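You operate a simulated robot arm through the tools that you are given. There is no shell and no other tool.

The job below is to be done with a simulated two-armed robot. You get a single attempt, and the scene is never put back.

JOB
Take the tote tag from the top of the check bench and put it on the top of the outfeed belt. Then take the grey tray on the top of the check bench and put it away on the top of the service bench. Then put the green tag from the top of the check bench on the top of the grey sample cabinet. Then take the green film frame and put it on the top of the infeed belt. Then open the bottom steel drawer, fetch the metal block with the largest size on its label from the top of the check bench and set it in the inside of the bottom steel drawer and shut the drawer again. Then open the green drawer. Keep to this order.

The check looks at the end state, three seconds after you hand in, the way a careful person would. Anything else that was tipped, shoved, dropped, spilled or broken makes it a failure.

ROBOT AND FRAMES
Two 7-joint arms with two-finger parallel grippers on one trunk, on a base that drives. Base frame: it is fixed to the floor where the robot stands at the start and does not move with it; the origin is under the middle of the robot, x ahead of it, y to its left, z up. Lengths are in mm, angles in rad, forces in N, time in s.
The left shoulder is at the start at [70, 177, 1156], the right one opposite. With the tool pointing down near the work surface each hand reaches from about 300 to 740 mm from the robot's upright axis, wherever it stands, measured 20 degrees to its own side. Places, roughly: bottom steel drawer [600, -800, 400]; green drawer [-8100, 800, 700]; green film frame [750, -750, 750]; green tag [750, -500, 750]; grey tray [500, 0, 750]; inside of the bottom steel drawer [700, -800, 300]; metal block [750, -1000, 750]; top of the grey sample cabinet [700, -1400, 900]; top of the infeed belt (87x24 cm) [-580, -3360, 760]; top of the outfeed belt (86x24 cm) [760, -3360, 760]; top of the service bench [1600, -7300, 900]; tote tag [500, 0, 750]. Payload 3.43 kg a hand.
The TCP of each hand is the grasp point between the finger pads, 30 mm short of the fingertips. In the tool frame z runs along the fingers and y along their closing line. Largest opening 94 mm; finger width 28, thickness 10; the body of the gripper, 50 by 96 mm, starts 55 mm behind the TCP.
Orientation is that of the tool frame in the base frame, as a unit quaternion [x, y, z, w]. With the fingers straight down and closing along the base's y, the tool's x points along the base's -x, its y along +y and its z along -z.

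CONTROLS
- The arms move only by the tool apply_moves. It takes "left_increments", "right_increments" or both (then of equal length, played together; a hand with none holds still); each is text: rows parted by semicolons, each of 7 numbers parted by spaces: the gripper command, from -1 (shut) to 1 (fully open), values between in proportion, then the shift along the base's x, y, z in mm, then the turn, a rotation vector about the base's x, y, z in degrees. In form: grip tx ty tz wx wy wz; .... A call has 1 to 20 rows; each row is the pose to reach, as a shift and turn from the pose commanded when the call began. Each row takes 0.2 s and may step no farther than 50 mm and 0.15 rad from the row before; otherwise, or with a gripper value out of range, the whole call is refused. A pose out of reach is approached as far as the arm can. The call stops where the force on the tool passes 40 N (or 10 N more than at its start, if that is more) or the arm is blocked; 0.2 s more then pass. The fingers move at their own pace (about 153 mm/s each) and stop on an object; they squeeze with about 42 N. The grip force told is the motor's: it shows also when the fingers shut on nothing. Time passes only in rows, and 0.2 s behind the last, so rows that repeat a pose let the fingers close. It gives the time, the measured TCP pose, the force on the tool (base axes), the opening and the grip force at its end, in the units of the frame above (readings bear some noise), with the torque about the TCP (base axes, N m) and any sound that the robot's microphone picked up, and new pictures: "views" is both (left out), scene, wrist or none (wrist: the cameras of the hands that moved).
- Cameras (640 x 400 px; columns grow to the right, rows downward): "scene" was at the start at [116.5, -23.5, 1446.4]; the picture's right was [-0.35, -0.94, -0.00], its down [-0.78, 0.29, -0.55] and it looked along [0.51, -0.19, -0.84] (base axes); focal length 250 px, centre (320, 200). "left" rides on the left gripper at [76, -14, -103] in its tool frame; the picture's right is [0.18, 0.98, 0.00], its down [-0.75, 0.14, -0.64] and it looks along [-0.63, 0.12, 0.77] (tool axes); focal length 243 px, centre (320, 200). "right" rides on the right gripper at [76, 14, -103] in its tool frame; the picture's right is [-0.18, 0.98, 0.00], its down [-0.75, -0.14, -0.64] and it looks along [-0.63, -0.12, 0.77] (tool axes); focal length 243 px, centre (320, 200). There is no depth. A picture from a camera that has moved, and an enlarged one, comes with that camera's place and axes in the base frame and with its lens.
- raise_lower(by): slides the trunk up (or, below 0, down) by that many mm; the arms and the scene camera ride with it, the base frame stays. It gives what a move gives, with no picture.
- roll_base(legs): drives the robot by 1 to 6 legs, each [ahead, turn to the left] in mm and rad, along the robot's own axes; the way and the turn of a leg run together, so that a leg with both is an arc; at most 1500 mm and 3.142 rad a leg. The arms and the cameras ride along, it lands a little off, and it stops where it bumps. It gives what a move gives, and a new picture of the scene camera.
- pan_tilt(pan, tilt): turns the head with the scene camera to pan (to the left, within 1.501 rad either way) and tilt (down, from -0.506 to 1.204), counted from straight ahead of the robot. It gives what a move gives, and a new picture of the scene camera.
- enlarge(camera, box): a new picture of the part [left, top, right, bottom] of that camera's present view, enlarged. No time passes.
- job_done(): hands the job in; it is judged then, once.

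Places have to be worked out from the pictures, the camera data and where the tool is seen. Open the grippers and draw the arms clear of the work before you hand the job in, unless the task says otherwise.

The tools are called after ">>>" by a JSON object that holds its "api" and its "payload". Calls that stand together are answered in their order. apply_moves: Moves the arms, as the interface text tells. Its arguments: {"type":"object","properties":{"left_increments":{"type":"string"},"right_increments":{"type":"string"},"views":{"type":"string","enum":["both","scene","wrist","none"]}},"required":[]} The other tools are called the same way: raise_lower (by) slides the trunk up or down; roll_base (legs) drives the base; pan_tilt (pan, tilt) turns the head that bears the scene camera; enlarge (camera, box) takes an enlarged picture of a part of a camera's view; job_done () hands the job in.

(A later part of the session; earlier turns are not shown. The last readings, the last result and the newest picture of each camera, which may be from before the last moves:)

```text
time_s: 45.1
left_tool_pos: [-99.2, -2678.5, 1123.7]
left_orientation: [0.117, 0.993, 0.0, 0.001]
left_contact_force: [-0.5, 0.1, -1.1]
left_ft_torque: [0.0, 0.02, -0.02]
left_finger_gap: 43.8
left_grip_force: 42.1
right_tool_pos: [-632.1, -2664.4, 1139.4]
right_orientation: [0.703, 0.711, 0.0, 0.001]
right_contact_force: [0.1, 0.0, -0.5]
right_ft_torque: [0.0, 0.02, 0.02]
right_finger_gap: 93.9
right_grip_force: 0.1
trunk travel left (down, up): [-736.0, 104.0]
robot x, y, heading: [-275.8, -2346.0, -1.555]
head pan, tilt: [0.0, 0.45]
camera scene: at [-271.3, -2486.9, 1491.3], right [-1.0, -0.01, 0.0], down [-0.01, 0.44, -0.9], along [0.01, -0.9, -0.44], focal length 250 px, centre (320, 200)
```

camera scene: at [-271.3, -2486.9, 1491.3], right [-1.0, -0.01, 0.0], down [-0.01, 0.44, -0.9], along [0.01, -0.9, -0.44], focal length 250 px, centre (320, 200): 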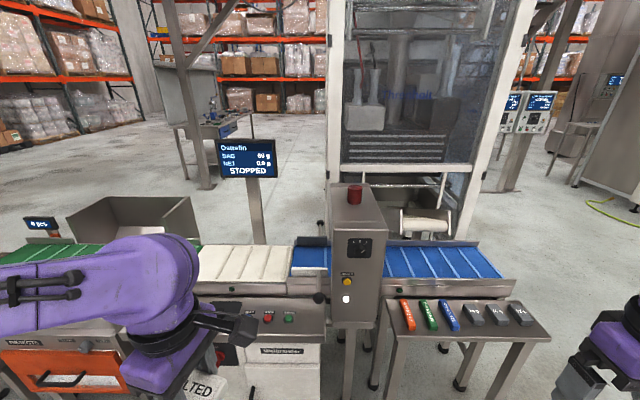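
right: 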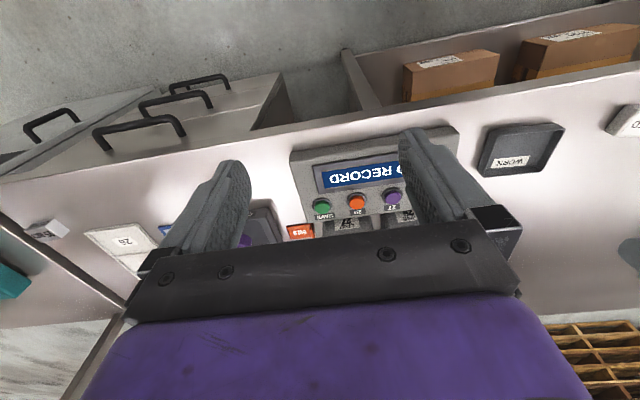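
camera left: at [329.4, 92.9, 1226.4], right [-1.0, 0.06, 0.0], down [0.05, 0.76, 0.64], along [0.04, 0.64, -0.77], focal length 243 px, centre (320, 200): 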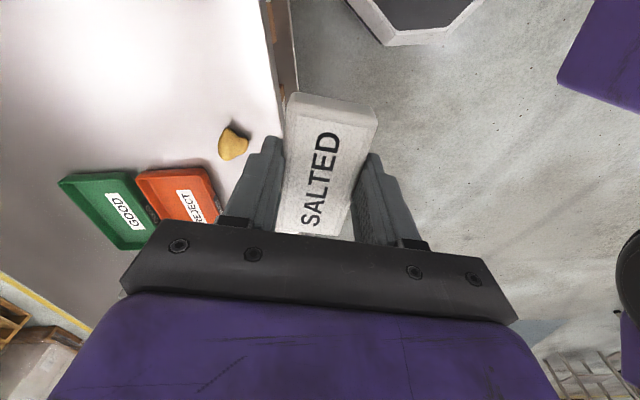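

I look to the left at the outfeed belt to plan where to stop.

>>> {"api": "pan_tilt", "payload": {"pan": 0.7, "tilt": 0.45}}

>>> {"api": "enlarge", "payload": {"camera": "scene", "box": [300, 150, 640, 350]}}

```text
time_s: 46.2
left_tool_pos: [-99.3, -2678.1, 1123.9]
left_orientation: [0.117, 0.993, 0.0, 0.0]
left_contact_force: [0.4, -0.3, -0.4]
left_ft_torque: [-0.02, 0.02, -0.05]
left_finger_gap: 43.7
left_grip_force: 41.9
right_tool_pos: [-632.6, -2664.8, 1138.0]
right_orientation: [0.703, 0.711, 0.0, 0.001]
right_contact_force: [-0.2, -0.6, 0.3]
right_ft_torque: [0.0, 0.04, 0.03]
right_finger_gap: 93.9
right_grip_force: 0.1
trunk travel left (down, up): [-736.0, 104.0]
robot x, y, heading: [-278.7, -2347.1, -1.56]
head pan, tilt: [0.7, 0.45]
camera scene: at [-212.5, -2464.8, 1491.3], right [-0.76, -0.65, 0.0], down [-0.28, 0.33, -0.9], along [0.59, -0.68, -0.44], focal length 250 px, centre (320, 200)
```

scene: 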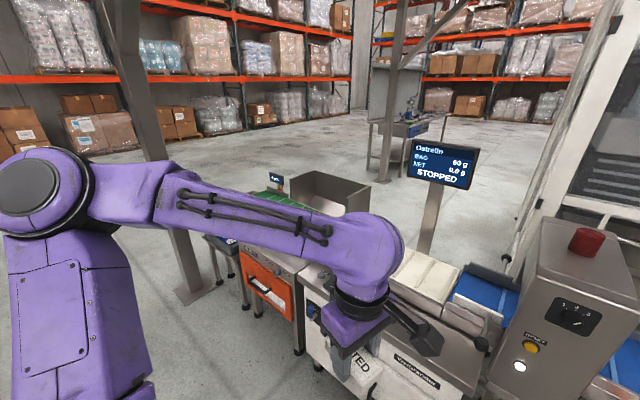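

```text
1.88 times, centred on (470, 250) of scene
camera zoom: at [-212.5, -2464.8, 1491.3], right [-0.76, -0.65, 0.0], down [-0.28, 0.33, -0.9], along [0.59, -0.68, -0.44], focal length 470 px, centre (38, 106)
```

zoom: 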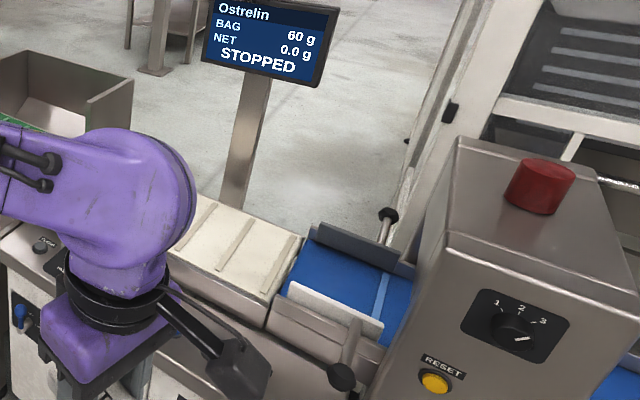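

The way between cabinet and line is open. I turn left, drive diagonally toward the front of the outfeed belt, and turn back to face it.

>>> {"api": "roll_base", "payload": {"legs": [[0, 1.21], [900, 0], [0, -1.22]]}}

>>> {"api": "pan_tilt", "payload": {"pan": 0.0, "tilt": 0.75}}

```text
time_s: 56.9
left_tool_pos: [740.3, -2990.9, 1123.5]
left_orientation: [0.123, 0.992, 0.0, 0.0]
left_contact_force: [-0.4, 0.4, -0.6]
left_ft_torque: [-0.01, 0.0, -0.01]
left_finger_gap: 43.7
left_grip_force: 41.5
right_tool_pos: [205.4, -2968.2, 1138.2]
right_orientation: [0.706, 0.708, -0.001, 0.0]
right_contact_force: [0.0, 0.1, -0.2]
right_ft_torque: [0.02, -0.01, -0.04]
right_finger_gap: 93.9
right_grip_force: 0.0
trunk travel left (down, up): [-736.0, 104.0]
robot x, y, heading: [571.2, -2653.3, -1.568]
head pan, tilt: [0.7, 0.45]
camera scene: at [628.0, -2774.3, 1491.3], right [-0.76, -0.65, 0.0], down [-0.28, 0.33, -0.9], along [0.58, -0.69, -0.44], focal length 250 px, centre (320, 200)
```

scene: 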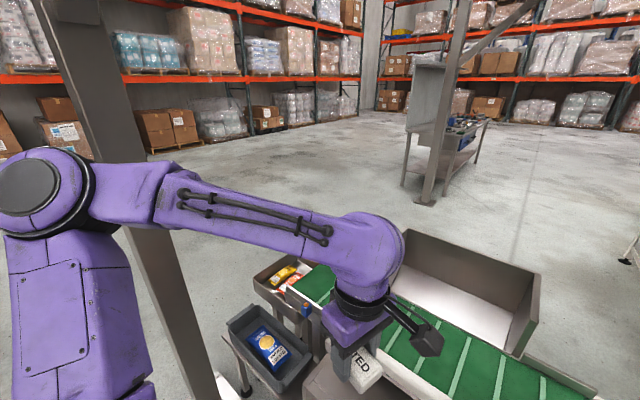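

```text
time_s: 58.0
left_tool_pos: [738.8, -2989.0, 1124.3]
left_orientation: [0.123, 0.992, -0.001, 0.0]
left_contact_force: [0.8, 0.1, -0.2]
left_ft_torque: [0.02, -0.02, -0.02]
left_finger_gap: 43.7
left_grip_force: 42.3
right_tool_pos: [206.1, -2970.0, 1137.9]
right_orientation: [0.706, 0.708, -0.001, 0.0]
right_contact_force: [0.0, -0.8, -0.9]
right_ft_torque: [0.0, 0.01, -0.03]
right_finger_gap: 94.1
right_grip_force: 0.1
trunk travel left (down, up): [-736.0, 104.0]
robot x, y, heading: [568.8, -2658.2, -1.566]
head pan, tilt: [0.0, 0.75]
camera scene: at [569.0, -2786.9, 1464.9], right [-1.0, 0.0, 0.0], down [0.0, 0.68, -0.73], along [0.0, -0.73, -0.68], focal length 250 px, centre (320, 200)
```

scene: 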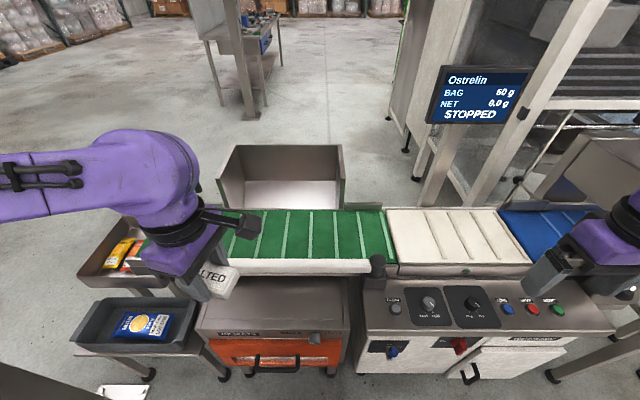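

The green belt lies along y≈-3360 at x from ~317 to ~1190, clear on top at x≈700. I move the tag out above [700, -3345] first.

>>> {"api": "apply_moves", "payload": {"left_increments": "-1 -5 -40 -10 0 0 0; -1 -10 -80 -20 0 0 0; -1 -15 -120 -35 0 0 0; -1 -20 -160 -50 0 0 0; -1 -25 -200 -65 0 0 0; -1 -30 -240 -80 0 0 0; -1 -34 -280 -95 0 0 0; -1 -37 -320 -110 0 0 0; -1 -39 -356 -125 0 0 0; -1 -39 -356 -150 0 0 0; -1 -39 -356 -190 0 0 0; -1 -39 -356 -220 0 0 0; -1 -39 -356 -220 0 0 0"}}

```text
time_s: 60.8
left_tool_pos: [706.1, -3337.9, 905.5]
left_orientation: [0.123, 0.992, 0.0, 0.0]
left_contact_force: [-0.4, 0.1, -0.3]
left_ft_torque: [-0.02, -0.04, 0.04]
left_finger_gap: 43.9
left_grip_force: 41.8
left hand out of reach, approached as far as the arm can: row 9, 10, 11, 12, 13
right_tool_pos: [204.7, -2969.4, 1139.0]
right_orientation: [0.707, 0.708, -0.001, 0.0]
right_contact_force: [-1.0, 0.0, 0.2]
right_ft_torque: [-0.02, 0.0, 0.04]
right_finger_gap: 94.1
right_grip_force: 0.1
trunk travel left (down, up): [-736.0, 104.0]
robot x, y, heading: [571.4, -2655.7, -1.573]
head pan, tilt: [0.0, 0.75]
camera scene: at [568.3, -2786.1, 1464.9], right [-1.0, 0.0, 0.0], down [0.0, 0.68, -0.73], along [0.0, -0.73, -0.68], focal length 250 px, centre (320, 200)
camera left: at [628.1, -3332.9, 1006.7], right [0.06, 1.0, 0.0], down [0.77, -0.05, 0.64], along [0.64, -0.04, -0.77], focal length 243 px, centre (320, 200)
```

scene: 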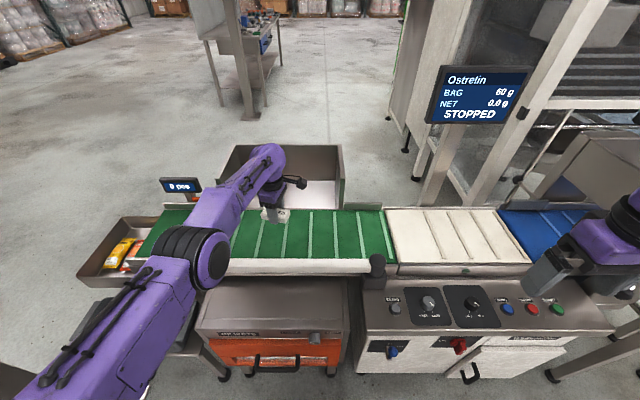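
left: 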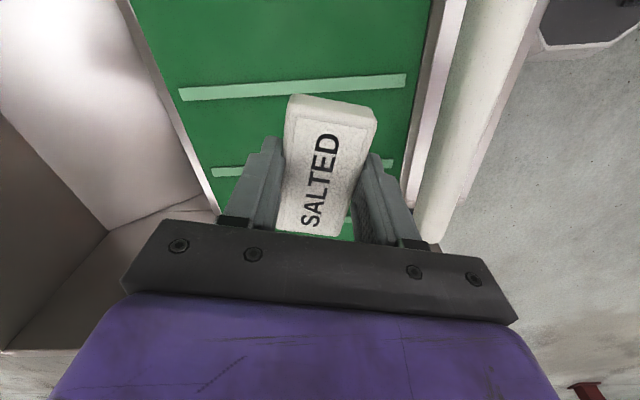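

The hand is above the belt, about 27 mm to the front of its centre line, at the edge of reach. I lower the trunk by 80 mm instead, so the arm keeps its shape.

>>> {"api": "raise_lower", "payload": {"by": -80}}

>>> {"api": "apply_moves", "payload": {"left_increments": "-1 0 0 0 0 0 0"}}

```text
time_s: 62.0
left_tool_pos: [706.2, -3339.4, 824.4]
left_orientation: [0.123, 0.992, 0.0, 0.0]
left_contact_force: [0.1, 0.1, -0.3]
left_ft_torque: [0.0, 0.01, 0.01]
left_finger_gap: 43.6
left_grip_force: 42.3
right_tool_pos: [205.8, -2969.6, 1058.4]
right_orientation: [0.706, 0.708, -0.001, -0.001]
right_contact_force: [0.2, -1.1, -0.8]
right_ft_torque: [0.01, -0.02, -0.01]
right_finger_gap: 94.3
right_grip_force: 0.1
trunk travel left (down, up): [-656.0, 184.0]
robot x, y, heading: [568.9, -2655.6, -1.569]
head pan, tilt: [0.0, 0.75]
```

```text
time_s: 62.4
left_tool_pos: [706.1, -3338.9, 824.5]
left_orientation: [0.124, 0.992, 0.0, 0.0]
left_contact_force: [0.3, 0.1, -1.3]
left_ft_torque: [-0.02, -0.02, -0.02]
left_finger_gap: 43.8
left_grip_force: 42.1
right_tool_pos: [206.2, -2970.5, 1057.5]
right_orientation: [0.707, 0.708, -0.001, 0.0]
right_contact_force: [1.0, 0.0, 0.3]
right_ft_torque: [0.02, -0.02, -0.01]
right_finger_gap: 94.0
right_grip_force: 0.1
trunk travel left (down, up): [-656.0, 184.0]
robot x, y, heading: [564.4, -2654.9, -1.568]
head pan, tilt: [0.0, 0.75]
camera scene: at [568.6, -2787.1, 1384.8], right [-1.0, 0.0, 0.0], down [0.0, 0.68, -0.73], along [0.0, -0.73, -0.68], focal length 250 px, centre (320, 200)
camera left: at [628.3, -3333.6, 926.5], right [0.06, 1.0, 0.0], down [0.77, -0.05, 0.64], along [0.64, -0.04, -0.77], focal length 243 px, centre (320, 200)
```

scene: 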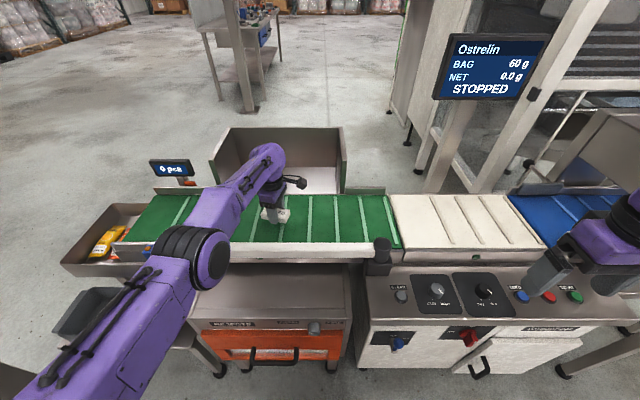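
left: 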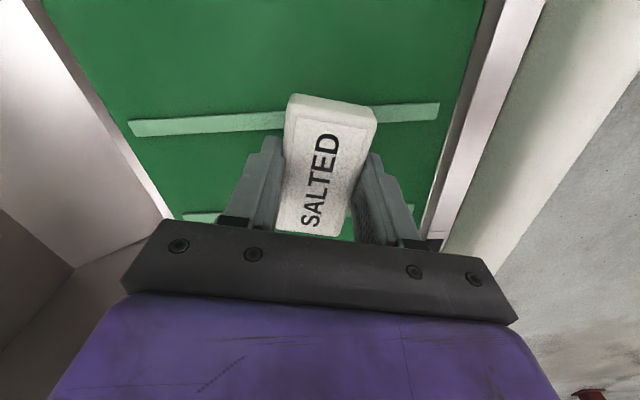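

The tag hangs about 35 mm above the belt. I lower it slowly with the arm, watching for contact force.

>>> {"api": "apply_moves", "payload": {"left_increments": "-1 0 8 -8 0 0 0; -1 0 8 -16 0 0 0; -1 0 8 -22 0 0 0; -1 0 8 -26 0 0 0; -1 0 8 -26 0 0 0", "views": "wrist"}}

```text
time_s: 63.6
left_tool_pos: [706.7, -3331.4, 798.6]
left_orientation: [0.123, 0.992, 0.0, 0.0]
left_contact_force: [-0.5, -0.4, -1.2]
left_ft_torque: [0.02, 0.03, -0.02]
left_finger_gap: 43.7
left_grip_force: 42.5
right_tool_pos: [206.2, -2969.5, 1059.0]
right_orientation: [0.707, 0.707, -0.002, 0.0]
right_contact_force: [0.4, -0.3, 0.1]
right_ft_torque: [-0.01, 0.0, 0.01]
right_finger_gap: 94.0
right_grip_force: 0.1
trunk travel left (down, up): [-656.0, 184.0]
robot x, y, heading: [565.9, -2655.0, -1.57]
head pan, tilt: [0.0, 0.75]
camera left: at [628.2, -3325.5, 900.5], right [0.06, 1.0, 0.0], down [0.77, -0.05, 0.64], along [0.64, -0.04, -0.77], focal length 243 px, centre (320, 200)
```

left: 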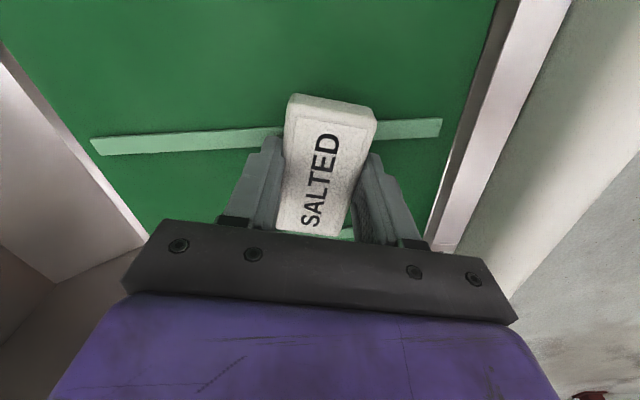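

The belt has cross cleats about 86 mm apart, so I turn the tag to lie along them, midway between two (x≈735), raising a bit first.

>>> {"api": "apply_moves", "payload": {"left_increments": "-1 0 0 20 0 0 0; -1 4 2 30 0 0 -7.6; -1 8 4 30 0 0 -15.2; -1 12 6 30 0 0 -22.8; -1 16 6 30 0 0 -30.4; -1 20 6 30 0 0 -38; -1 24 6 30 0 0 -45.6; -1 28 6 30 0 0 -53.2; -1 28 6 30 0 0 -60.8; -1 28 6 30 0 0 -68.4; -1 28 6 30 0 0 -75.8; -1 28 6 30 0 0 -75.8"}}

```text
time_s: 66.2
left_tool_pos: [733.1, -3324.7, 829.2]
left_orientation: [0.707, 0.707, 0.001, -0.001]
left_contact_force: [-1.4, 0.4, -0.5]
left_ft_torque: [-0.01, -0.02, 0.05]
left_finger_gap: 43.8
left_grip_force: 42.2
right_tool_pos: [206.0, -2970.0, 1057.5]
right_orientation: [0.706, 0.708, -0.001, 0.0]
right_contact_force: [-0.3, 0.0, -0.7]
right_ft_torque: [-0.02, 0.01, -0.01]
right_finger_gap: 94.0
right_grip_force: 0.0
trunk travel left (down, up): [-656.0, 184.0]
robot x, y, heading: [565.8, -2653.7, -1.576]
head pan, tilt: [0.0, 0.75]
camera scene: at [568.7, -2787.0, 1384.8], right [-1.0, 0.0, 0.0], down [0.0, 0.68, -0.73], along [0.0, -0.73, -0.68], focal length 250 px, centre (320, 200)
camera left: at [719.3, -3248.2, 930.8], right [0.98, 0.18, 0.0], down [0.14, -0.75, 0.64], along [0.12, -0.63, -0.77], focal length 243 px, centre (320, 200)
```

scene: 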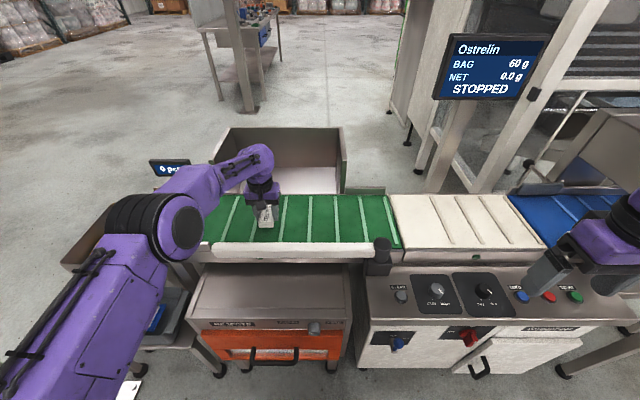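
left: 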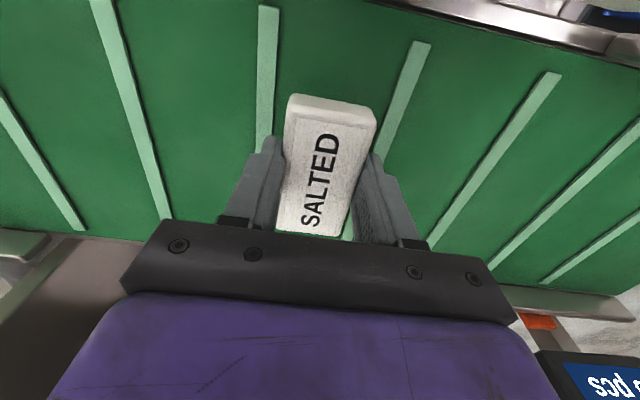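

The tag sits neatly between two cleats, well inside the belt edges. I lower it to contact.

>>> {"api": "apply_moves", "payload": {"left_increments": "-1 0 0 -10 0 0 0; -1 0 0 -20 0 0 0; -1 0 0 -28 0 0 0; -1 0 0 -33 0 0 0; -1 0 0 -36 0 0 0; -1 0 0 -36 0 0 0", "views": "wrist"}}

>>> {"api": "apply_moves", "payload": {"left_increments": "-1 0 0 -2 0 0 0; -1 0 0 -4 0 0 0; -1 0 0 -4 0 0 0", "views": "wrist"}}

```text
time_s: 67.6
left_tool_pos: [733.4, -3325.9, 793.2]
left_orientation: [0.707, 0.708, 0.0, 0.001]
left_contact_force: [-0.2, 0.1, -1.0]
left_ft_torque: [-0.01, -0.02, -0.02]
left_finger_gap: 43.4
left_grip_force: 42.1
right_tool_pos: [205.6, -2971.1, 1057.9]
right_orientation: [0.707, 0.707, -0.001, 0.0]
right_contact_force: [-0.4, -0.1, 0.4]
right_ft_torque: [0.01, 0.01, -0.02]
right_finger_gap: 93.9
right_grip_force: 0.3
trunk travel left (down, up): [-656.0, 184.0]
robot x, y, heading: [565.9, -2652.6, -1.569]
head pan, tilt: [0.0, 0.75]
camera left: at [719.1, -3248.4, 894.5], right [0.98, 0.19, 0.0], down [0.14, -0.75, 0.64], along [0.12, -0.63, -0.77], focal length 243 px, centre (320, 200)
```

left: 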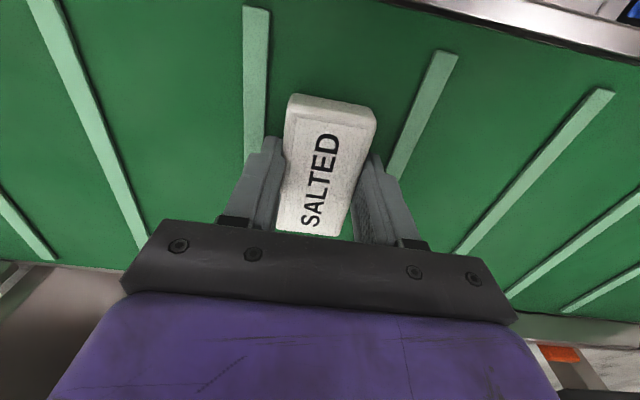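

```text
time_s: 68.4
left_tool_pos: [733.0, -3325.6, 787.0]
left_orientation: [0.707, 0.707, 0.0, 0.0]
left_contact_force: [0.0, -0.5, 3.0]
left_ft_torque: [0.08, -0.02, 0.0]
left_finger_gap: 43.8
left_grip_force: 41.6
right_tool_pos: [206.0, -2970.2, 1057.9]
right_orientation: [0.706, 0.708, -0.001, 0.0]
right_contact_force: [-0.4, 0.4, 0.3]
right_ft_torque: [0.01, -0.02, -0.01]
right_finger_gap: 94.0
right_grip_force: 0.0
trunk travel left (down, up): [-656.0, 184.0]
robot x, y, heading: [567.9, -2659.2, -1.567]
head pan, tilt: [0.0, 0.75]
camera left: at [719.1, -3248.3, 890.9], right [0.98, 0.19, 0.0], down [0.14, -0.75, 0.64], along [0.12, -0.63, -0.77], focal length 243 px, centre (320, 200)
```

left: 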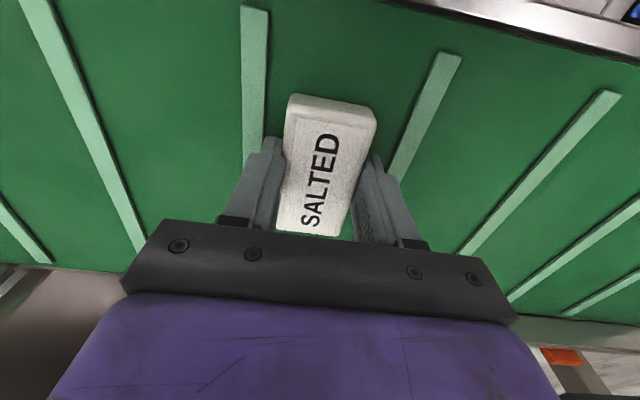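

There is light contact (3 N): the tag rests on the belt. I open only partly to stay between the cleats, then lift away.

>>> {"api": "apply_moves", "payload": {"left_increments": "0.3 0 0 1 0 0 0; 0.3 0 0 1 0 0 0; 0.3 0 0 1 0 0 0; 0.3 0 0 10 0 0 0; 0.3 0 0 25 0 0 0; 0.3 0 0 50 0 0 0; 1 0 0 90 0 0 0; 1 0 0 90 0 0 0"}}

```text
time_s: 70.2
left_tool_pos: [735.0, -3323.3, 877.6]
left_orientation: [0.706, 0.708, 0.001, -0.001]
left_contact_force: [0.1, 0.6, 0.1]
left_ft_torque: [0.04, -0.04, 0.01]
left_finger_gap: 94.0
left_grip_force: 0.2
right_tool_pos: [206.8, -2971.9, 1058.1]
right_orientation: [0.706, 0.708, -0.001, -0.001]
right_contact_force: [-0.2, 0.0, -0.6]
right_ft_torque: [0.0, -0.01, 0.01]
right_finger_gap: 93.8
right_grip_force: 0.0
trunk travel left (down, up): [-656.0, 184.0]
robot x, y, heading: [567.7, -2655.3, -1.575]
head pan, tilt: [0.0, 0.75]
camera scene: at [568.9, -2787.8, 1384.7], right [-1.0, 0.0, 0.0], down [0.0, 0.68, -0.73], along [0.0, -0.73, -0.68], focal length 250 px, centre (320, 200)
camera left: at [719.5, -3247.6, 981.0], right [0.98, 0.18, 0.0], down [0.14, -0.75, 0.64], along [0.12, -0.63, -0.77], focal length 243 px, centre (320, 200)
```

scene: 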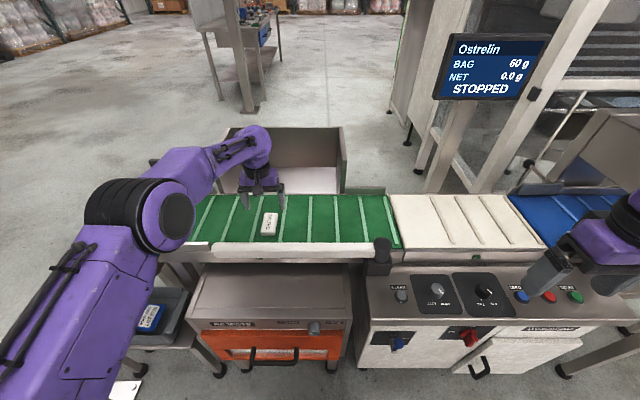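
left: 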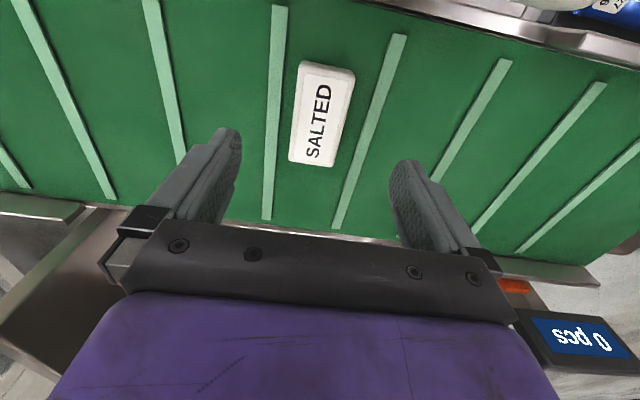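

The tote tag lies on the outfeed belt. I draw the left arm up and back, and raise the trunk again.

>>> {"api": "apply_moves", "payload": {"left_increments": "1 0 0 40 0 0 0; 1 0 10 80 0 0 0; 1 0 45 110 0 0 0; 1 0 85 135 0 0 0; 1 0 130 150 0 0 0; 1 0 175 160 0 0 0; 1 0 220 167 0 0 0; 1 0 265 167 0 0 0; 1 0 305 167 0 0 0; 1 0 335 167 0 0 0", "views": "none"}}

>>> {"api": "raise_lower", "payload": {"by": 80}}

>>> {"api": "pan_tilt", "payload": {"pan": 0.0, "tilt": 0.6}}

```text
time_s: 72.4
left_tool_pos: [734.6, -2989.9, 1047.4]
left_orientation: [0.707, 0.707, 0.0, 0.0]
left_contact_force: [-0.3, 0.9, 0.5]
left_ft_torque: [-0.04, 0.02, -0.02]
left_finger_gap: 94.1
left_grip_force: 0.1
right_tool_pos: [206.6, -2969.4, 1059.0]
right_orientation: [0.706, 0.708, -0.002, 0.001]
right_contact_force: [0.1, 0.6, 0.6]
right_ft_torque: [0.01, 0.02, 0.02]
right_finger_gap: 94.0
right_grip_force: 0.0
trunk travel left (down, up): [-656.0, 184.0]
robot x, y, heading: [565.9, -2655.2, -1.572]
head pan, tilt: [0.0, 0.75]
```

```text
time_s: 73.5
left_tool_pos: [734.8, -2989.7, 1125.8]
left_orientation: [0.707, 0.707, 0.002, -0.001]
left_contact_force: [0.0, -0.4, -0.5]
left_ft_torque: [-0.03, 0.0, 0.01]
left_finger_gap: 93.9
left_grip_force: 0.1
right_tool_pos: [206.1, -2970.0, 1137.4]
right_orientation: [0.706, 0.708, -0.001, 0.0]
right_contact_force: [-0.1, 0.6, -0.2]
right_ft_torque: [0.04, -0.01, -0.01]
right_finger_gap: 94.2
right_grip_force: 0.1
trunk travel left (down, up): [-736.0, 104.0]
robot x, y, heading: [570.2, -2654.5, -1.569]
head pan, tilt: [0.0, 0.75]
```

```text
time_s: 74.2
left_tool_pos: [734.0, -2990.7, 1125.0]
left_orientation: [0.706, 0.708, 0.001, -0.001]
left_contact_force: [-0.6, -0.3, -0.8]
left_ft_torque: [-0.01, -0.02, -0.01]
left_finger_gap: 94.2
left_grip_force: 0.0
right_tool_pos: [205.6, -2970.8, 1139.1]
right_orientation: [0.707, 0.707, -0.001, 0.0]
right_contact_force: [0.0, 0.2, 0.7]
right_ft_torque: [-0.01, 0.0, -0.01]
right_finger_gap: 93.9
right_grip_force: 0.0
trunk travel left (down, up): [-736.0, 104.0]
robot x, y, heading: [569.6, -2655.3, -1.572]
head pan, tilt: [0.0, 0.6]
camera scene: at [568.8, -2792.5, 1477.7], right [-1.0, 0.0, 0.0], down [0.0, 0.57, -0.82], along [0.0, -0.82, -0.57], focal length 250 px, centre (320, 200)
```

scene: 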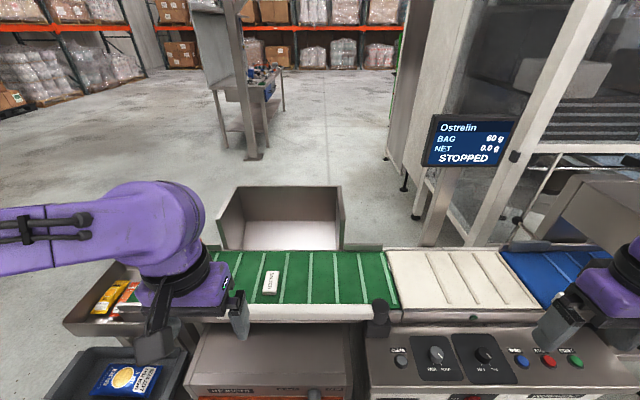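

I zoom in on the distant service bench beyond the line to learn its layout.

>>> {"api": "enlarge", "payload": {"camera": "scene", "box": [170, 0, 330, 170]}}

>>> {"api": "pan_tilt", "payload": {"pan": 0.5, "tilt": 0.2}}

```text
2.35 times, centred on (250, 85) of scene
camera zoom: at [568.8, -2792.5, 1477.7], right [-1.0, 0.0, 0.0], down [0.0, 0.57, -0.82], along [0.0, -0.82, -0.57], focal length 588 px, centre (485, 471)
```

zoom: 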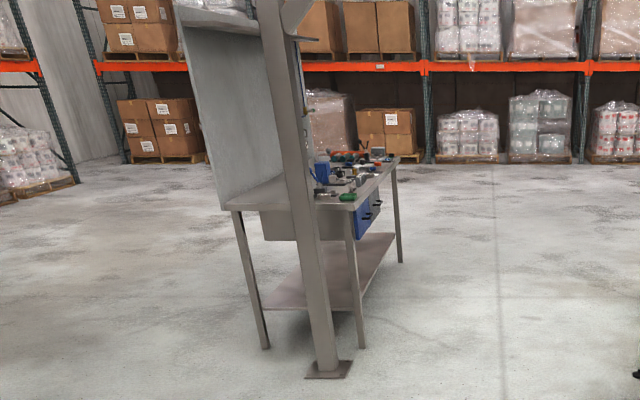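

```text
time_s: 75.2
left_tool_pos: [734.8, -2990.5, 1125.8]
left_orientation: [0.706, 0.708, 0.0, 0.001]
left_contact_force: [0.4, -0.5, 0.4]
left_ft_torque: [0.0, 0.0, 0.03]
left_finger_gap: 93.8
left_grip_force: 0.0
right_tool_pos: [205.4, -2970.6, 1139.0]
right_orientation: [0.706, 0.708, -0.001, 0.0]
right_contact_force: [-0.4, 0.2, 0.8]
right_ft_torque: [-0.01, 0.01, 0.02]
right_finger_gap: 93.9
right_grip_force: 0.1
trunk travel left (down, up): [-736.0, 104.0]
robot x, y, heading: [566.9, -2654.1, -1.571]
head pan, tilt: [0.499, 0.201]
camera scene: at [613.3, -2785.8, 1514.4], right [-0.88, -0.48, 0.0], down [-0.1, 0.18, -0.98], along [0.47, -0.86, -0.2], focal length 250 px, centre (320, 200)
```

scene: 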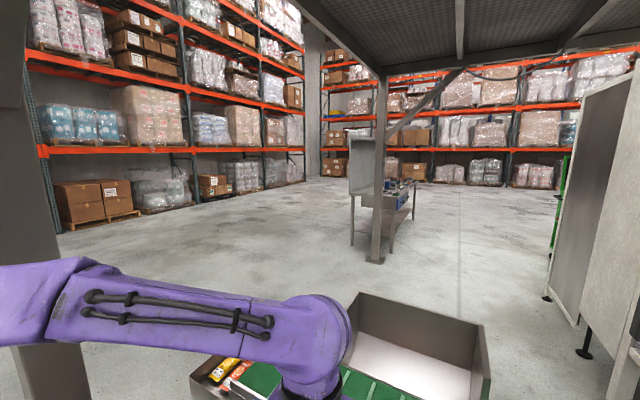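

The service bench faces -x (front edge near x≈1350, y from -6270 to -8200), so I will approach it from the west later. I now back off from the belt and turn right toward the aisle.

>>> {"api": "roll_base", "payload": {"legs": [[-250, 0], [0, -2.2]]}}

>>> {"api": "pan_tilt", "payload": {"pan": -1.0, "tilt": 0.35}}

```text
time_s: 82.2
left_tool_pos: [199.9, -2348.8, 1126.1]
left_orientation: [0.952, -0.306, 0.0, 0.0]
left_contact_force: [0.4, 0.2, 0.0]
left_ft_torque: [-0.03, -0.03, 0.01]
left_finger_gap: 94.2
left_grip_force: 0.0
right_tool_pos: [524.0, -1931.5, 1137.4]
right_orientation: [0.952, -0.305, -0.001, -0.001]
right_contact_force: [-0.3, 0.5, -0.9]
right_ft_torque: [0.01, 0.03, 0.0]
right_finger_gap: 94.1
right_grip_force: 0.1
trunk travel left (down, up): [-736.0, 104.0]
robot x, y, heading: [566.7, -2406.6, 2.518]
head pan, tilt: [0.499, 0.201]
camera scene: at [435.2, -2366.8, 1514.5], right [0.12, 0.99, 0.0], down [0.2, -0.02, -0.98], along [-0.97, 0.12, -0.2], focal length 250 px, centre (320, 200)
```

scene: 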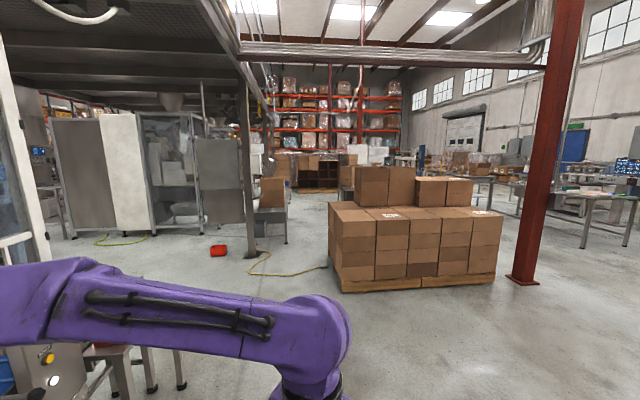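

```text
time_s: 83.8
left_tool_pos: [199.5, -2348.2, 1125.8]
left_orientation: [0.952, -0.306, 0.0, 0.0]
left_contact_force: [0.2, 0.2, -0.1]
left_ft_torque: [-0.01, -0.01, 0.01]
left_finger_gap: 94.0
left_grip_force: 0.0
right_tool_pos: [522.8, -1930.8, 1138.5]
right_orientation: [0.952, -0.305, 0.0, -0.001]
right_contact_force: [-0.8, -0.3, -0.9]
right_ft_torque: [0.0, 0.03, -0.03]
right_finger_gap: 93.9
right_grip_force: 0.0
trunk travel left (down, up): [-736.0, 104.0]
robot x, y, heading: [568.0, -2412.3, 2.527]
head pan, tilt: [-1.0, 0.351]
camera scene: at [532.3, -2285.2, 1500.5], right [1.0, -0.05, 0.0], down [-0.02, -0.34, -0.94], along [0.05, 0.94, -0.34], focal length 250 px, centre (320, 200)
```

scene: 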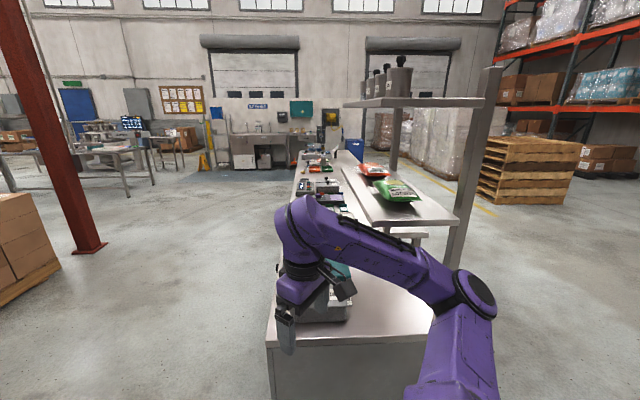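

The cabinet top runs from x≈415, south edge y≈-1758, with a shelf over its rear part from x≈670. I drive back to the aisle and north, stopping beside the bench's right end to look at it.

>>> {"api": "roll_base", "payload": {"legs": [[0, 0.615], [850, 0], [0, -1.571], [1400, 0]]}}

>>> {"api": "pan_tilt", "payload": {"pan": -1.35, "tilt": 0.6}}

```text
time_s: 100.5
left_tool_pos: [-428.1, -660.1, 1126.8]
left_orientation: [-0.701, 0.713, 0.0, 0.0]
left_contact_force: [0.1, -0.1, -0.8]
left_ft_torque: [0.04, -0.01, 0.02]
left_finger_gap: 93.9
left_grip_force: 0.1
right_tool_pos: [99.3, -687.8, 1138.3]
right_orientation: [-0.702, 0.712, 0.0, 0.002]
right_contact_force: [0.1, 0.3, -0.4]
right_ft_torque: [-0.01, 0.0, 0.01]
right_finger_gap: 94.1
right_grip_force: 0.1
trunk travel left (down, up): [-736.0, 104.0]
robot x, y, heading: [-268.7, -997.7, 1.55]
head pan, tilt: [-1.0, 0.351]
camera scene: at [-188.0, -896.8, 1500.5], right [0.53, -0.85, 0.0], down [-0.29, -0.18, -0.94], along [0.8, 0.49, -0.34], focal length 250 px, centre (320, 200)
```

scene: 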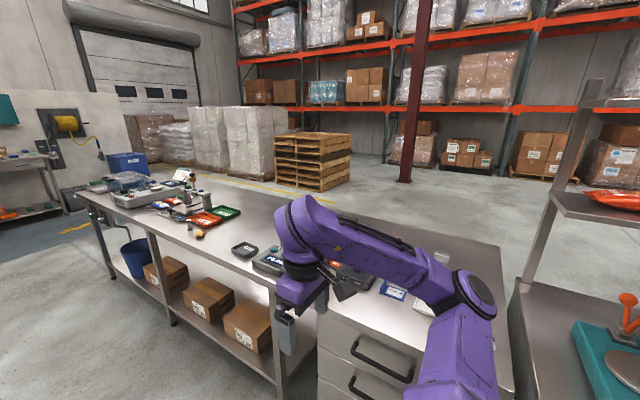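

```text
time_s: 101.3
left_tool_pos: [-428.3, -659.1, 1126.1]
left_orientation: [-0.701, 0.713, 0.0, -0.001]
left_contact_force: [-0.5, 0.6, -0.2]
left_ft_torque: [-0.05, -0.01, -0.03]
left_finger_gap: 93.9
left_grip_force: 0.2
right_tool_pos: [99.0, -689.5, 1139.6]
right_orientation: [-0.701, 0.713, 0.001, 0.002]
right_contact_force: [0.0, -0.3, -0.2]
right_ft_torque: [0.0, 0.02, -0.02]
right_finger_gap: 94.4
right_grip_force: 0.1
trunk travel left (down, up): [-736.0, 104.0]
robot x, y, heading: [-270.4, -997.3, 1.559]
head pan, tilt: [-1.349, 0.6]
camera scene: at [-180.7, -927.5, 1477.8], right [0.2, -0.98, 0.0], down [-0.55, -0.12, -0.83], along [0.81, 0.17, -0.56], focal length 250 px, centre (320, 200)
```

scene: 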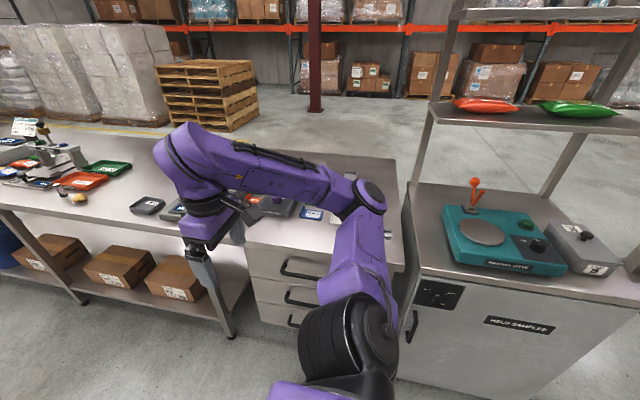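

The cabinet carries a "HELD SAMPLES" label, with a teal device and a grey box on it. I now drive on to the place in front of the grey tray, at about (0, -150), and turn to face the bench.

>>> {"api": "roll_base", "payload": {"legs": [[850, 0], [0, -1.56], [270, 0]]}}

>>> {"api": "pan_tilt", "payload": {"pan": 0.0, "tilt": 1.0}}

```text
time_s: 111.2
left_tool_pos: [353.6, 21.4, 1125.7]
left_orientation: [0.003, 1.0, 0.001, 0.0]
left_contact_force: [0.3, 0.2, 0.1]
left_ft_torque: [-0.05, 0.03, 0.01]
left_finger_gap: 93.8
left_grip_force: 0.1
right_tool_pos: [329.1, -508.8, 1138.0]
right_orientation: [0.002, 1.0, -0.001, 0.002]
right_contact_force: [0.6, 1.0, -0.5]
right_ft_torque: [-0.01, 0.02, -0.01]
right_finger_gap: 93.8
right_grip_force: 0.0
trunk travel left (down, up): [-736.0, 104.0]
robot x, y, heading: [19.4, -142.1, -0.011]
head pan, tilt: [-1.349, 0.6]
camera scene: at [86.0, -228.5, 1477.8], right [-0.98, -0.21, 0.0], down [-0.12, 0.55, -0.83], along [0.18, -0.81, -0.56], focal length 250 px, centre (320, 200)
```

scene: 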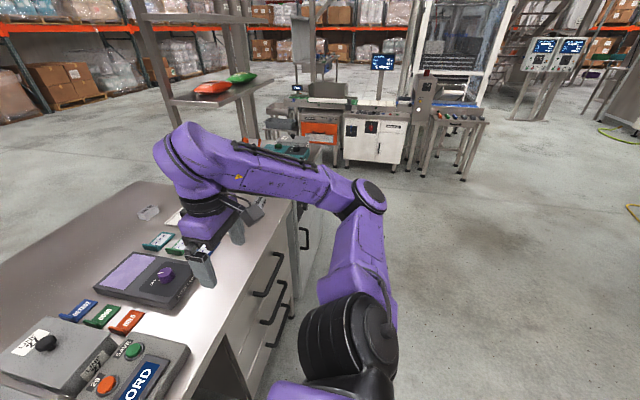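

```text
time_s: 112.7
left_tool_pos: [355.4, 20.2, 1125.5]
left_orientation: [0.003, 1.0, 0.0, -0.001]
left_contact_force: [-0.6, 0.7, -0.2]
left_ft_torque: [0.0, 0.01, 0.04]
left_finger_gap: 93.9
left_grip_force: 0.0
right_tool_pos: [329.9, -507.1, 1138.3]
right_orientation: [0.003, 1.0, -0.001, 0.002]
right_contact_force: [-0.4, -0.1, 0.0]
right_ft_torque: [-0.03, -0.02, -0.03]
right_finger_gap: 93.9
right_grip_force: 0.0
trunk travel left (down, up): [-736.0, 104.0]
robot x, y, heading: [16.1, -142.7, -0.006]
head pan, tilt: [0.0, 1.0]
camera scene: at [137.6, -142.7, 1445.7], right [-0.01, -1.0, 0.0], down [-0.84, 0.01, -0.54], along [0.54, 0.0, -0.84], focal length 250 px, centre (320, 200)
```

scene: 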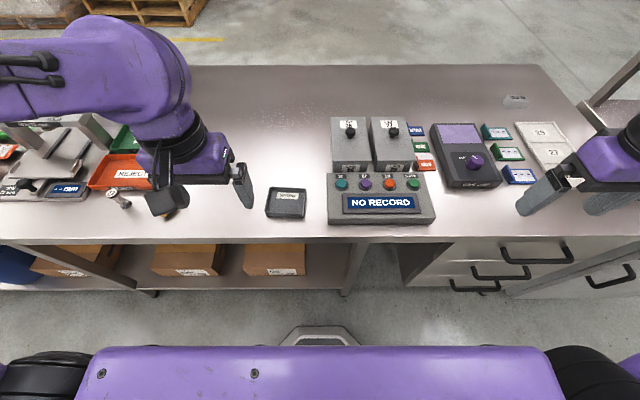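

The grey tray's centre is about [494, -54] with its left wall near y≈-6. I plan to pinch that left wall with the left hand, one finger inside; I move above it and look.

>>> {"api": "apply_moves", "payload": {"left_increments": "1 30 -5 -35 0 0 0; 1 60 -10 -70 0 0 0; 1 90 -15 -105 0 0 0; 1 120 -22 -140 0 0 0; 0.1 140 -27 -165 0 0 0; 0.1 140 -27 -165 0 0 0"}}

```text
time_s: 114.0
left_tool_pos: [495.3, -7.5, 960.3]
left_orientation: [0.004, 1.0, 0.0, 0.0]
left_contact_force: [-0.7, 0.2, -0.3]
left_ft_torque: [0.01, 0.02, -0.03]
left_finger_gap: 51.8
left_grip_force: 0.1
right_tool_pos: [329.0, -507.7, 1138.5]
right_orientation: [0.002, 1.0, 0.0, 0.001]
right_contact_force: [-0.2, 0.1, -0.2]
right_ft_torque: [0.0, -0.03, 0.0]
right_finger_gap: 93.9
right_grip_force: 0.0
trunk travel left (down, up): [-736.0, 104.0]
robot x, y, heading: [16.1, -140.4, -0.009]
head pan, tilt: [0.0, 1.0]
camera scene: at [136.9, -142.2, 1445.8], right [-0.01, -1.0, 0.0], down [-0.84, 0.01, -0.54], along [0.54, 0.0, -0.84], focal length 250 px, centre (320, 200)
camera left: at [417.3, -20.2, 1063.1], right [-0.18, 0.98, 0.0], down [0.75, 0.14, 0.64], along [0.63, 0.11, -0.77], focal length 243 px, centre (320, 200)
```

scene: 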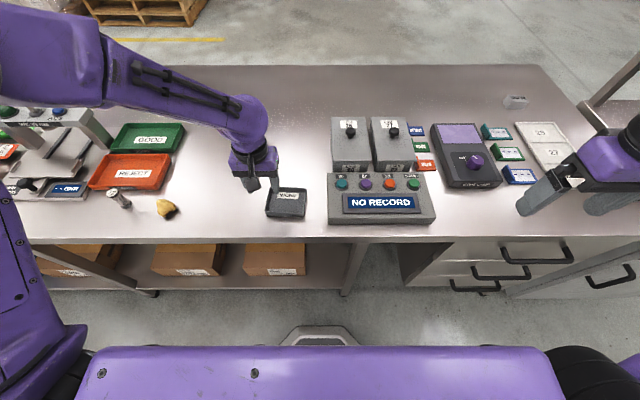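
left: 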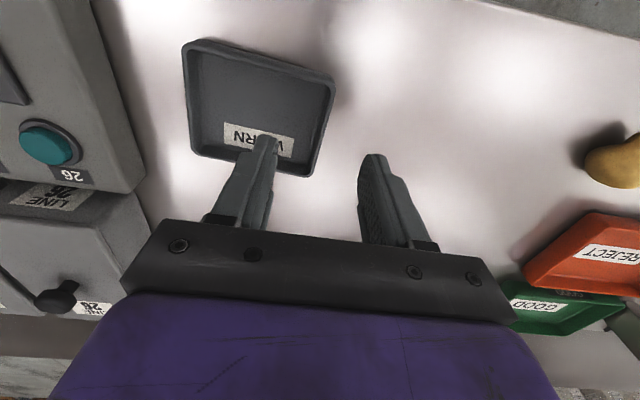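

The left wall runs from about [459,-3] to [538,-11], turned ~6°. I align, and descend with one finger inside the tray, one outside.

>>> {"api": "apply_moves", "payload": {"left_increments": "0.1 2 -2 -15 0 0 -5.8; 0.1 2 -2 -35 0 0 -5.8; 0.1 2 -2 -50 0 0 -5.8; 0.1 2 -2 -60 0 0 -5.8; 0.1 2 -2 -60 0 0 -5.8", "views": "wrist"}}

```text
time_s: 115.2
left_tool_pos: [496.2, -9.3, 900.5]
left_orientation: [0.054, 0.999, 0.0, 0.0]
left_contact_force: [0.5, 0.4, -0.1]
left_ft_torque: [0.0, -0.03, 0.0]
left_finger_gap: 51.8
left_grip_force: 0.0
right_tool_pos: [328.7, -507.4, 1137.9]
right_orientation: [0.003, 1.0, -0.001, 0.001]
right_contact_force: [-0.7, -0.1, 0.7]
right_ft_torque: [0.02, 0.0, 0.0]
right_finger_gap: 94.0
right_grip_force: 0.0
trunk travel left (down, up): [-736.0, 104.0]
robot x, y, heading: [18.4, -143.6, -0.013]
head pan, tilt: [0.0, 1.0]
camera left: at [418.4, -14.4, 1003.2], right [-0.08, 1.0, 0.0], down [0.76, 0.06, 0.64], along [0.64, 0.05, -0.77], focal length 243 px, centre (320, 200)
```

left: 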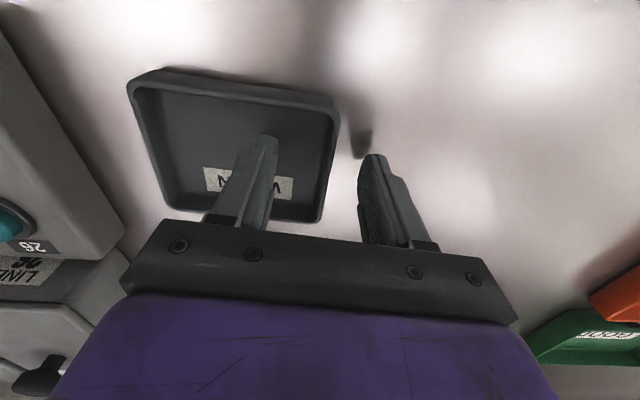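

The wall stands between the fingers, about 4 mm left of centre. I shift a little, go down a few millimetres more and close.

>>> {"api": "apply_moves", "payload": {"left_increments": "0.1 0 4 -2 0 0 0; 0.1 0 4 -5 0 0 0; 0.1 0 4 -7 0 0 0; 0.1 0 4 -7 0 0 0", "views": "none"}}

>>> {"api": "apply_moves", "payload": {"left_increments": "-0.4 0 0 0 0 0 0; -1 0 0 0 0 0 0; -1 0 0 0 0 0 0; -1 0 0 0 0 0 0", "views": "wrist"}}

```text
time_s: 116.2
left_tool_pos: [495.8, -5.0, 895.3]
left_orientation: [0.054, 0.999, 0.0, 0.002]
left_contact_force: [0.6, -0.4, 6.1]
left_ft_torque: [-0.17, 0.06, 0.09]
left_finger_gap: 51.5
left_grip_force: 0.0
right_tool_pos: [330.1, -507.3, 1139.2]
right_orientation: [0.002, 1.0, -0.001, 0.002]
right_contact_force: [-0.5, -0.2, -0.1]
right_ft_torque: [0.01, 0.01, 0.0]
right_finger_gap: 93.9
right_grip_force: 0.0
trunk travel left (down, up): [-736.0, 104.0]
robot x, y, heading: [16.4, -142.1, -0.005]
head pan, tilt: [0.0, 1.0]
```

```text
time_s: 117.2
left_tool_pos: [496.4, -5.5, 894.7]
left_orientation: [0.054, 0.999, 0.0, 0.0]
left_contact_force: [0.8, -1.0, 9.7]
left_ft_torque: [-0.01, 0.17, 0.0]
left_finger_gap: 2.9
left_grip_force: 37.5
right_tool_pos: [328.2, -508.1, 1138.3]
right_orientation: [0.003, 1.0, -0.001, 0.002]
right_contact_force: [-0.2, 0.2, 0.0]
right_ft_torque: [-0.01, -0.01, -0.03]
right_finger_gap: 93.8
right_grip_force: 0.0
trunk travel left (down, up): [-736.0, 104.0]
robot x, y, heading: [17.8, -143.5, -0.008]
head pan, tilt: [0.0, 1.0]
camera left: at [418.0, -10.6, 997.0], right [-0.08, 1.0, 0.0], down [0.76, 0.06, 0.64], along [0.64, 0.05, -0.77], focal length 243 px, centre (320, 200)
```

left: 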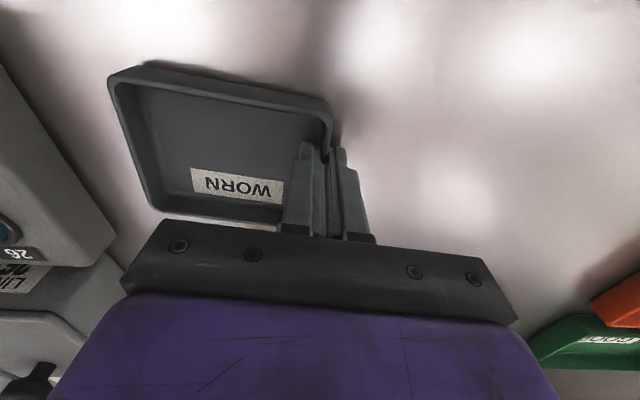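

The wall is pinched (gap 2.9 mm). I lift slowly and check.

>>> {"api": "apply_moves", "payload": {"left_increments": "-1 0 0 4 0 0 0; -1 0 0 8 0 0 0; -1 0 0 14 0 0 0; -1 0 0 22 0 0 0; -1 0 0 32 0 0 0; -1 0 0 45 0 0 0; -1 0 0 45 0 0 0"}}

```text
time_s: 118.8
left_tool_pos: [497.5, -4.9, 940.4]
left_orientation: [0.055, 0.998, 0.0, 0.0]
left_contact_force: [0.2, 0.3, -0.8]
left_ft_torque: [0.01, 0.01, 0.0]
left_finger_gap: 3.2
left_grip_force: 37.8
right_tool_pos: [329.9, -508.4, 1137.6]
right_orientation: [0.003, 1.0, -0.001, 0.001]
right_contact_force: [0.1, 0.1, -0.3]
right_ft_torque: [0.01, 0.02, 0.02]
right_finger_gap: 94.0
right_grip_force: 0.0
trunk travel left (down, up): [-736.0, 104.0]
robot x, y, heading: [19.7, -142.8, -0.003]
head pan, tilt: [0.0, 1.0]
camera scene: at [138.2, -142.6, 1445.7], right [-0.01, -1.0, 0.0], down [-0.84, 0.01, -0.54], along [0.54, 0.0, -0.84], focal length 250 px, centre (320, 200)
camera left: at [419.0, -9.5, 1041.4], right [-0.08, 1.0, 0.0], down [0.77, 0.06, 0.64], along [0.64, 0.05, -0.77], focal length 243 px, centre (320, 200)
```

scene: 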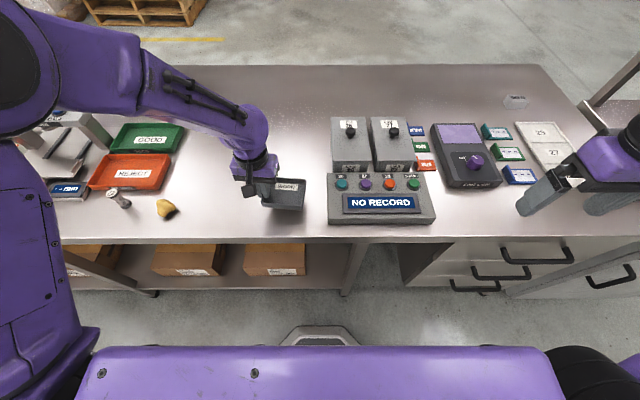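
left: 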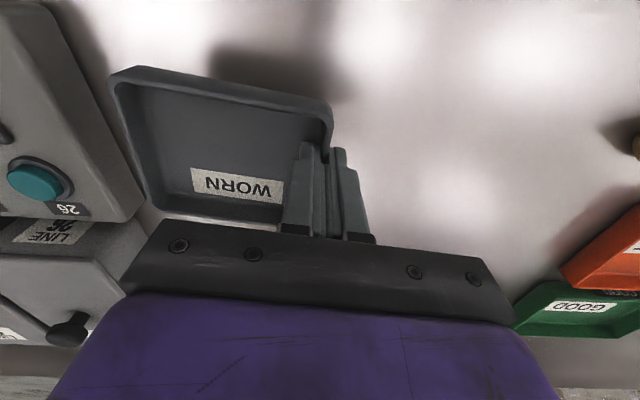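

The tray hangs level from the hand. I lift and draw it in for driving.

>>> {"api": "apply_moves", "payload": {"left_increments": "-1 0 0 20 0 0 0; -1 0 2 50 0 0 0; -1 -15 5 85 0 0 0; -1 -40 10 115 0 0 0; -1 -70 15 140 0 0 0; -1 -100 20 160 0 0 0; -1 -125 25 175 0 0 0; -1 -137 25 185 0 0 0; -1 -137 25 185 0 0 0", "views": "wrist"}}

```text
time_s: 120.8
left_tool_pos: [359.8, 20.9, 1123.9]
left_orientation: [0.054, 0.999, 0.0, 0.0]
left_contact_force: [0.0, 0.5, -1.0]
left_ft_torque: [0.04, -0.01, -0.01]
left_finger_gap: 3.1
left_grip_force: 37.3
right_tool_pos: [330.5, -508.5, 1137.5]
right_orientation: [0.002, 1.0, -0.001, 0.001]
right_contact_force: [1.1, -1.1, -0.2]
right_ft_torque: [0.03, 0.04, -0.01]
right_finger_gap: 94.1
right_grip_force: 0.1
trunk travel left (down, up): [-736.0, 104.0]
robot x, y, heading: [18.2, -141.7, -0.007]
head pan, tilt: [0.0, 1.0]
camera left: at [281.8, 15.6, 1226.8], right [-0.08, 1.0, 0.0], down [0.76, 0.06, 0.64], along [0.64, 0.05, -0.77], focal length 243 px, centre (320, 200)
```

left: 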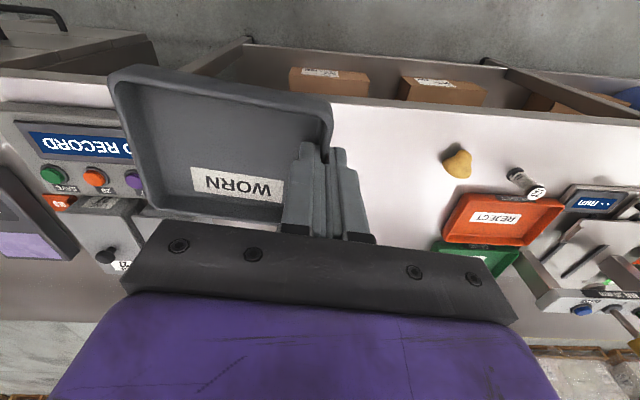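

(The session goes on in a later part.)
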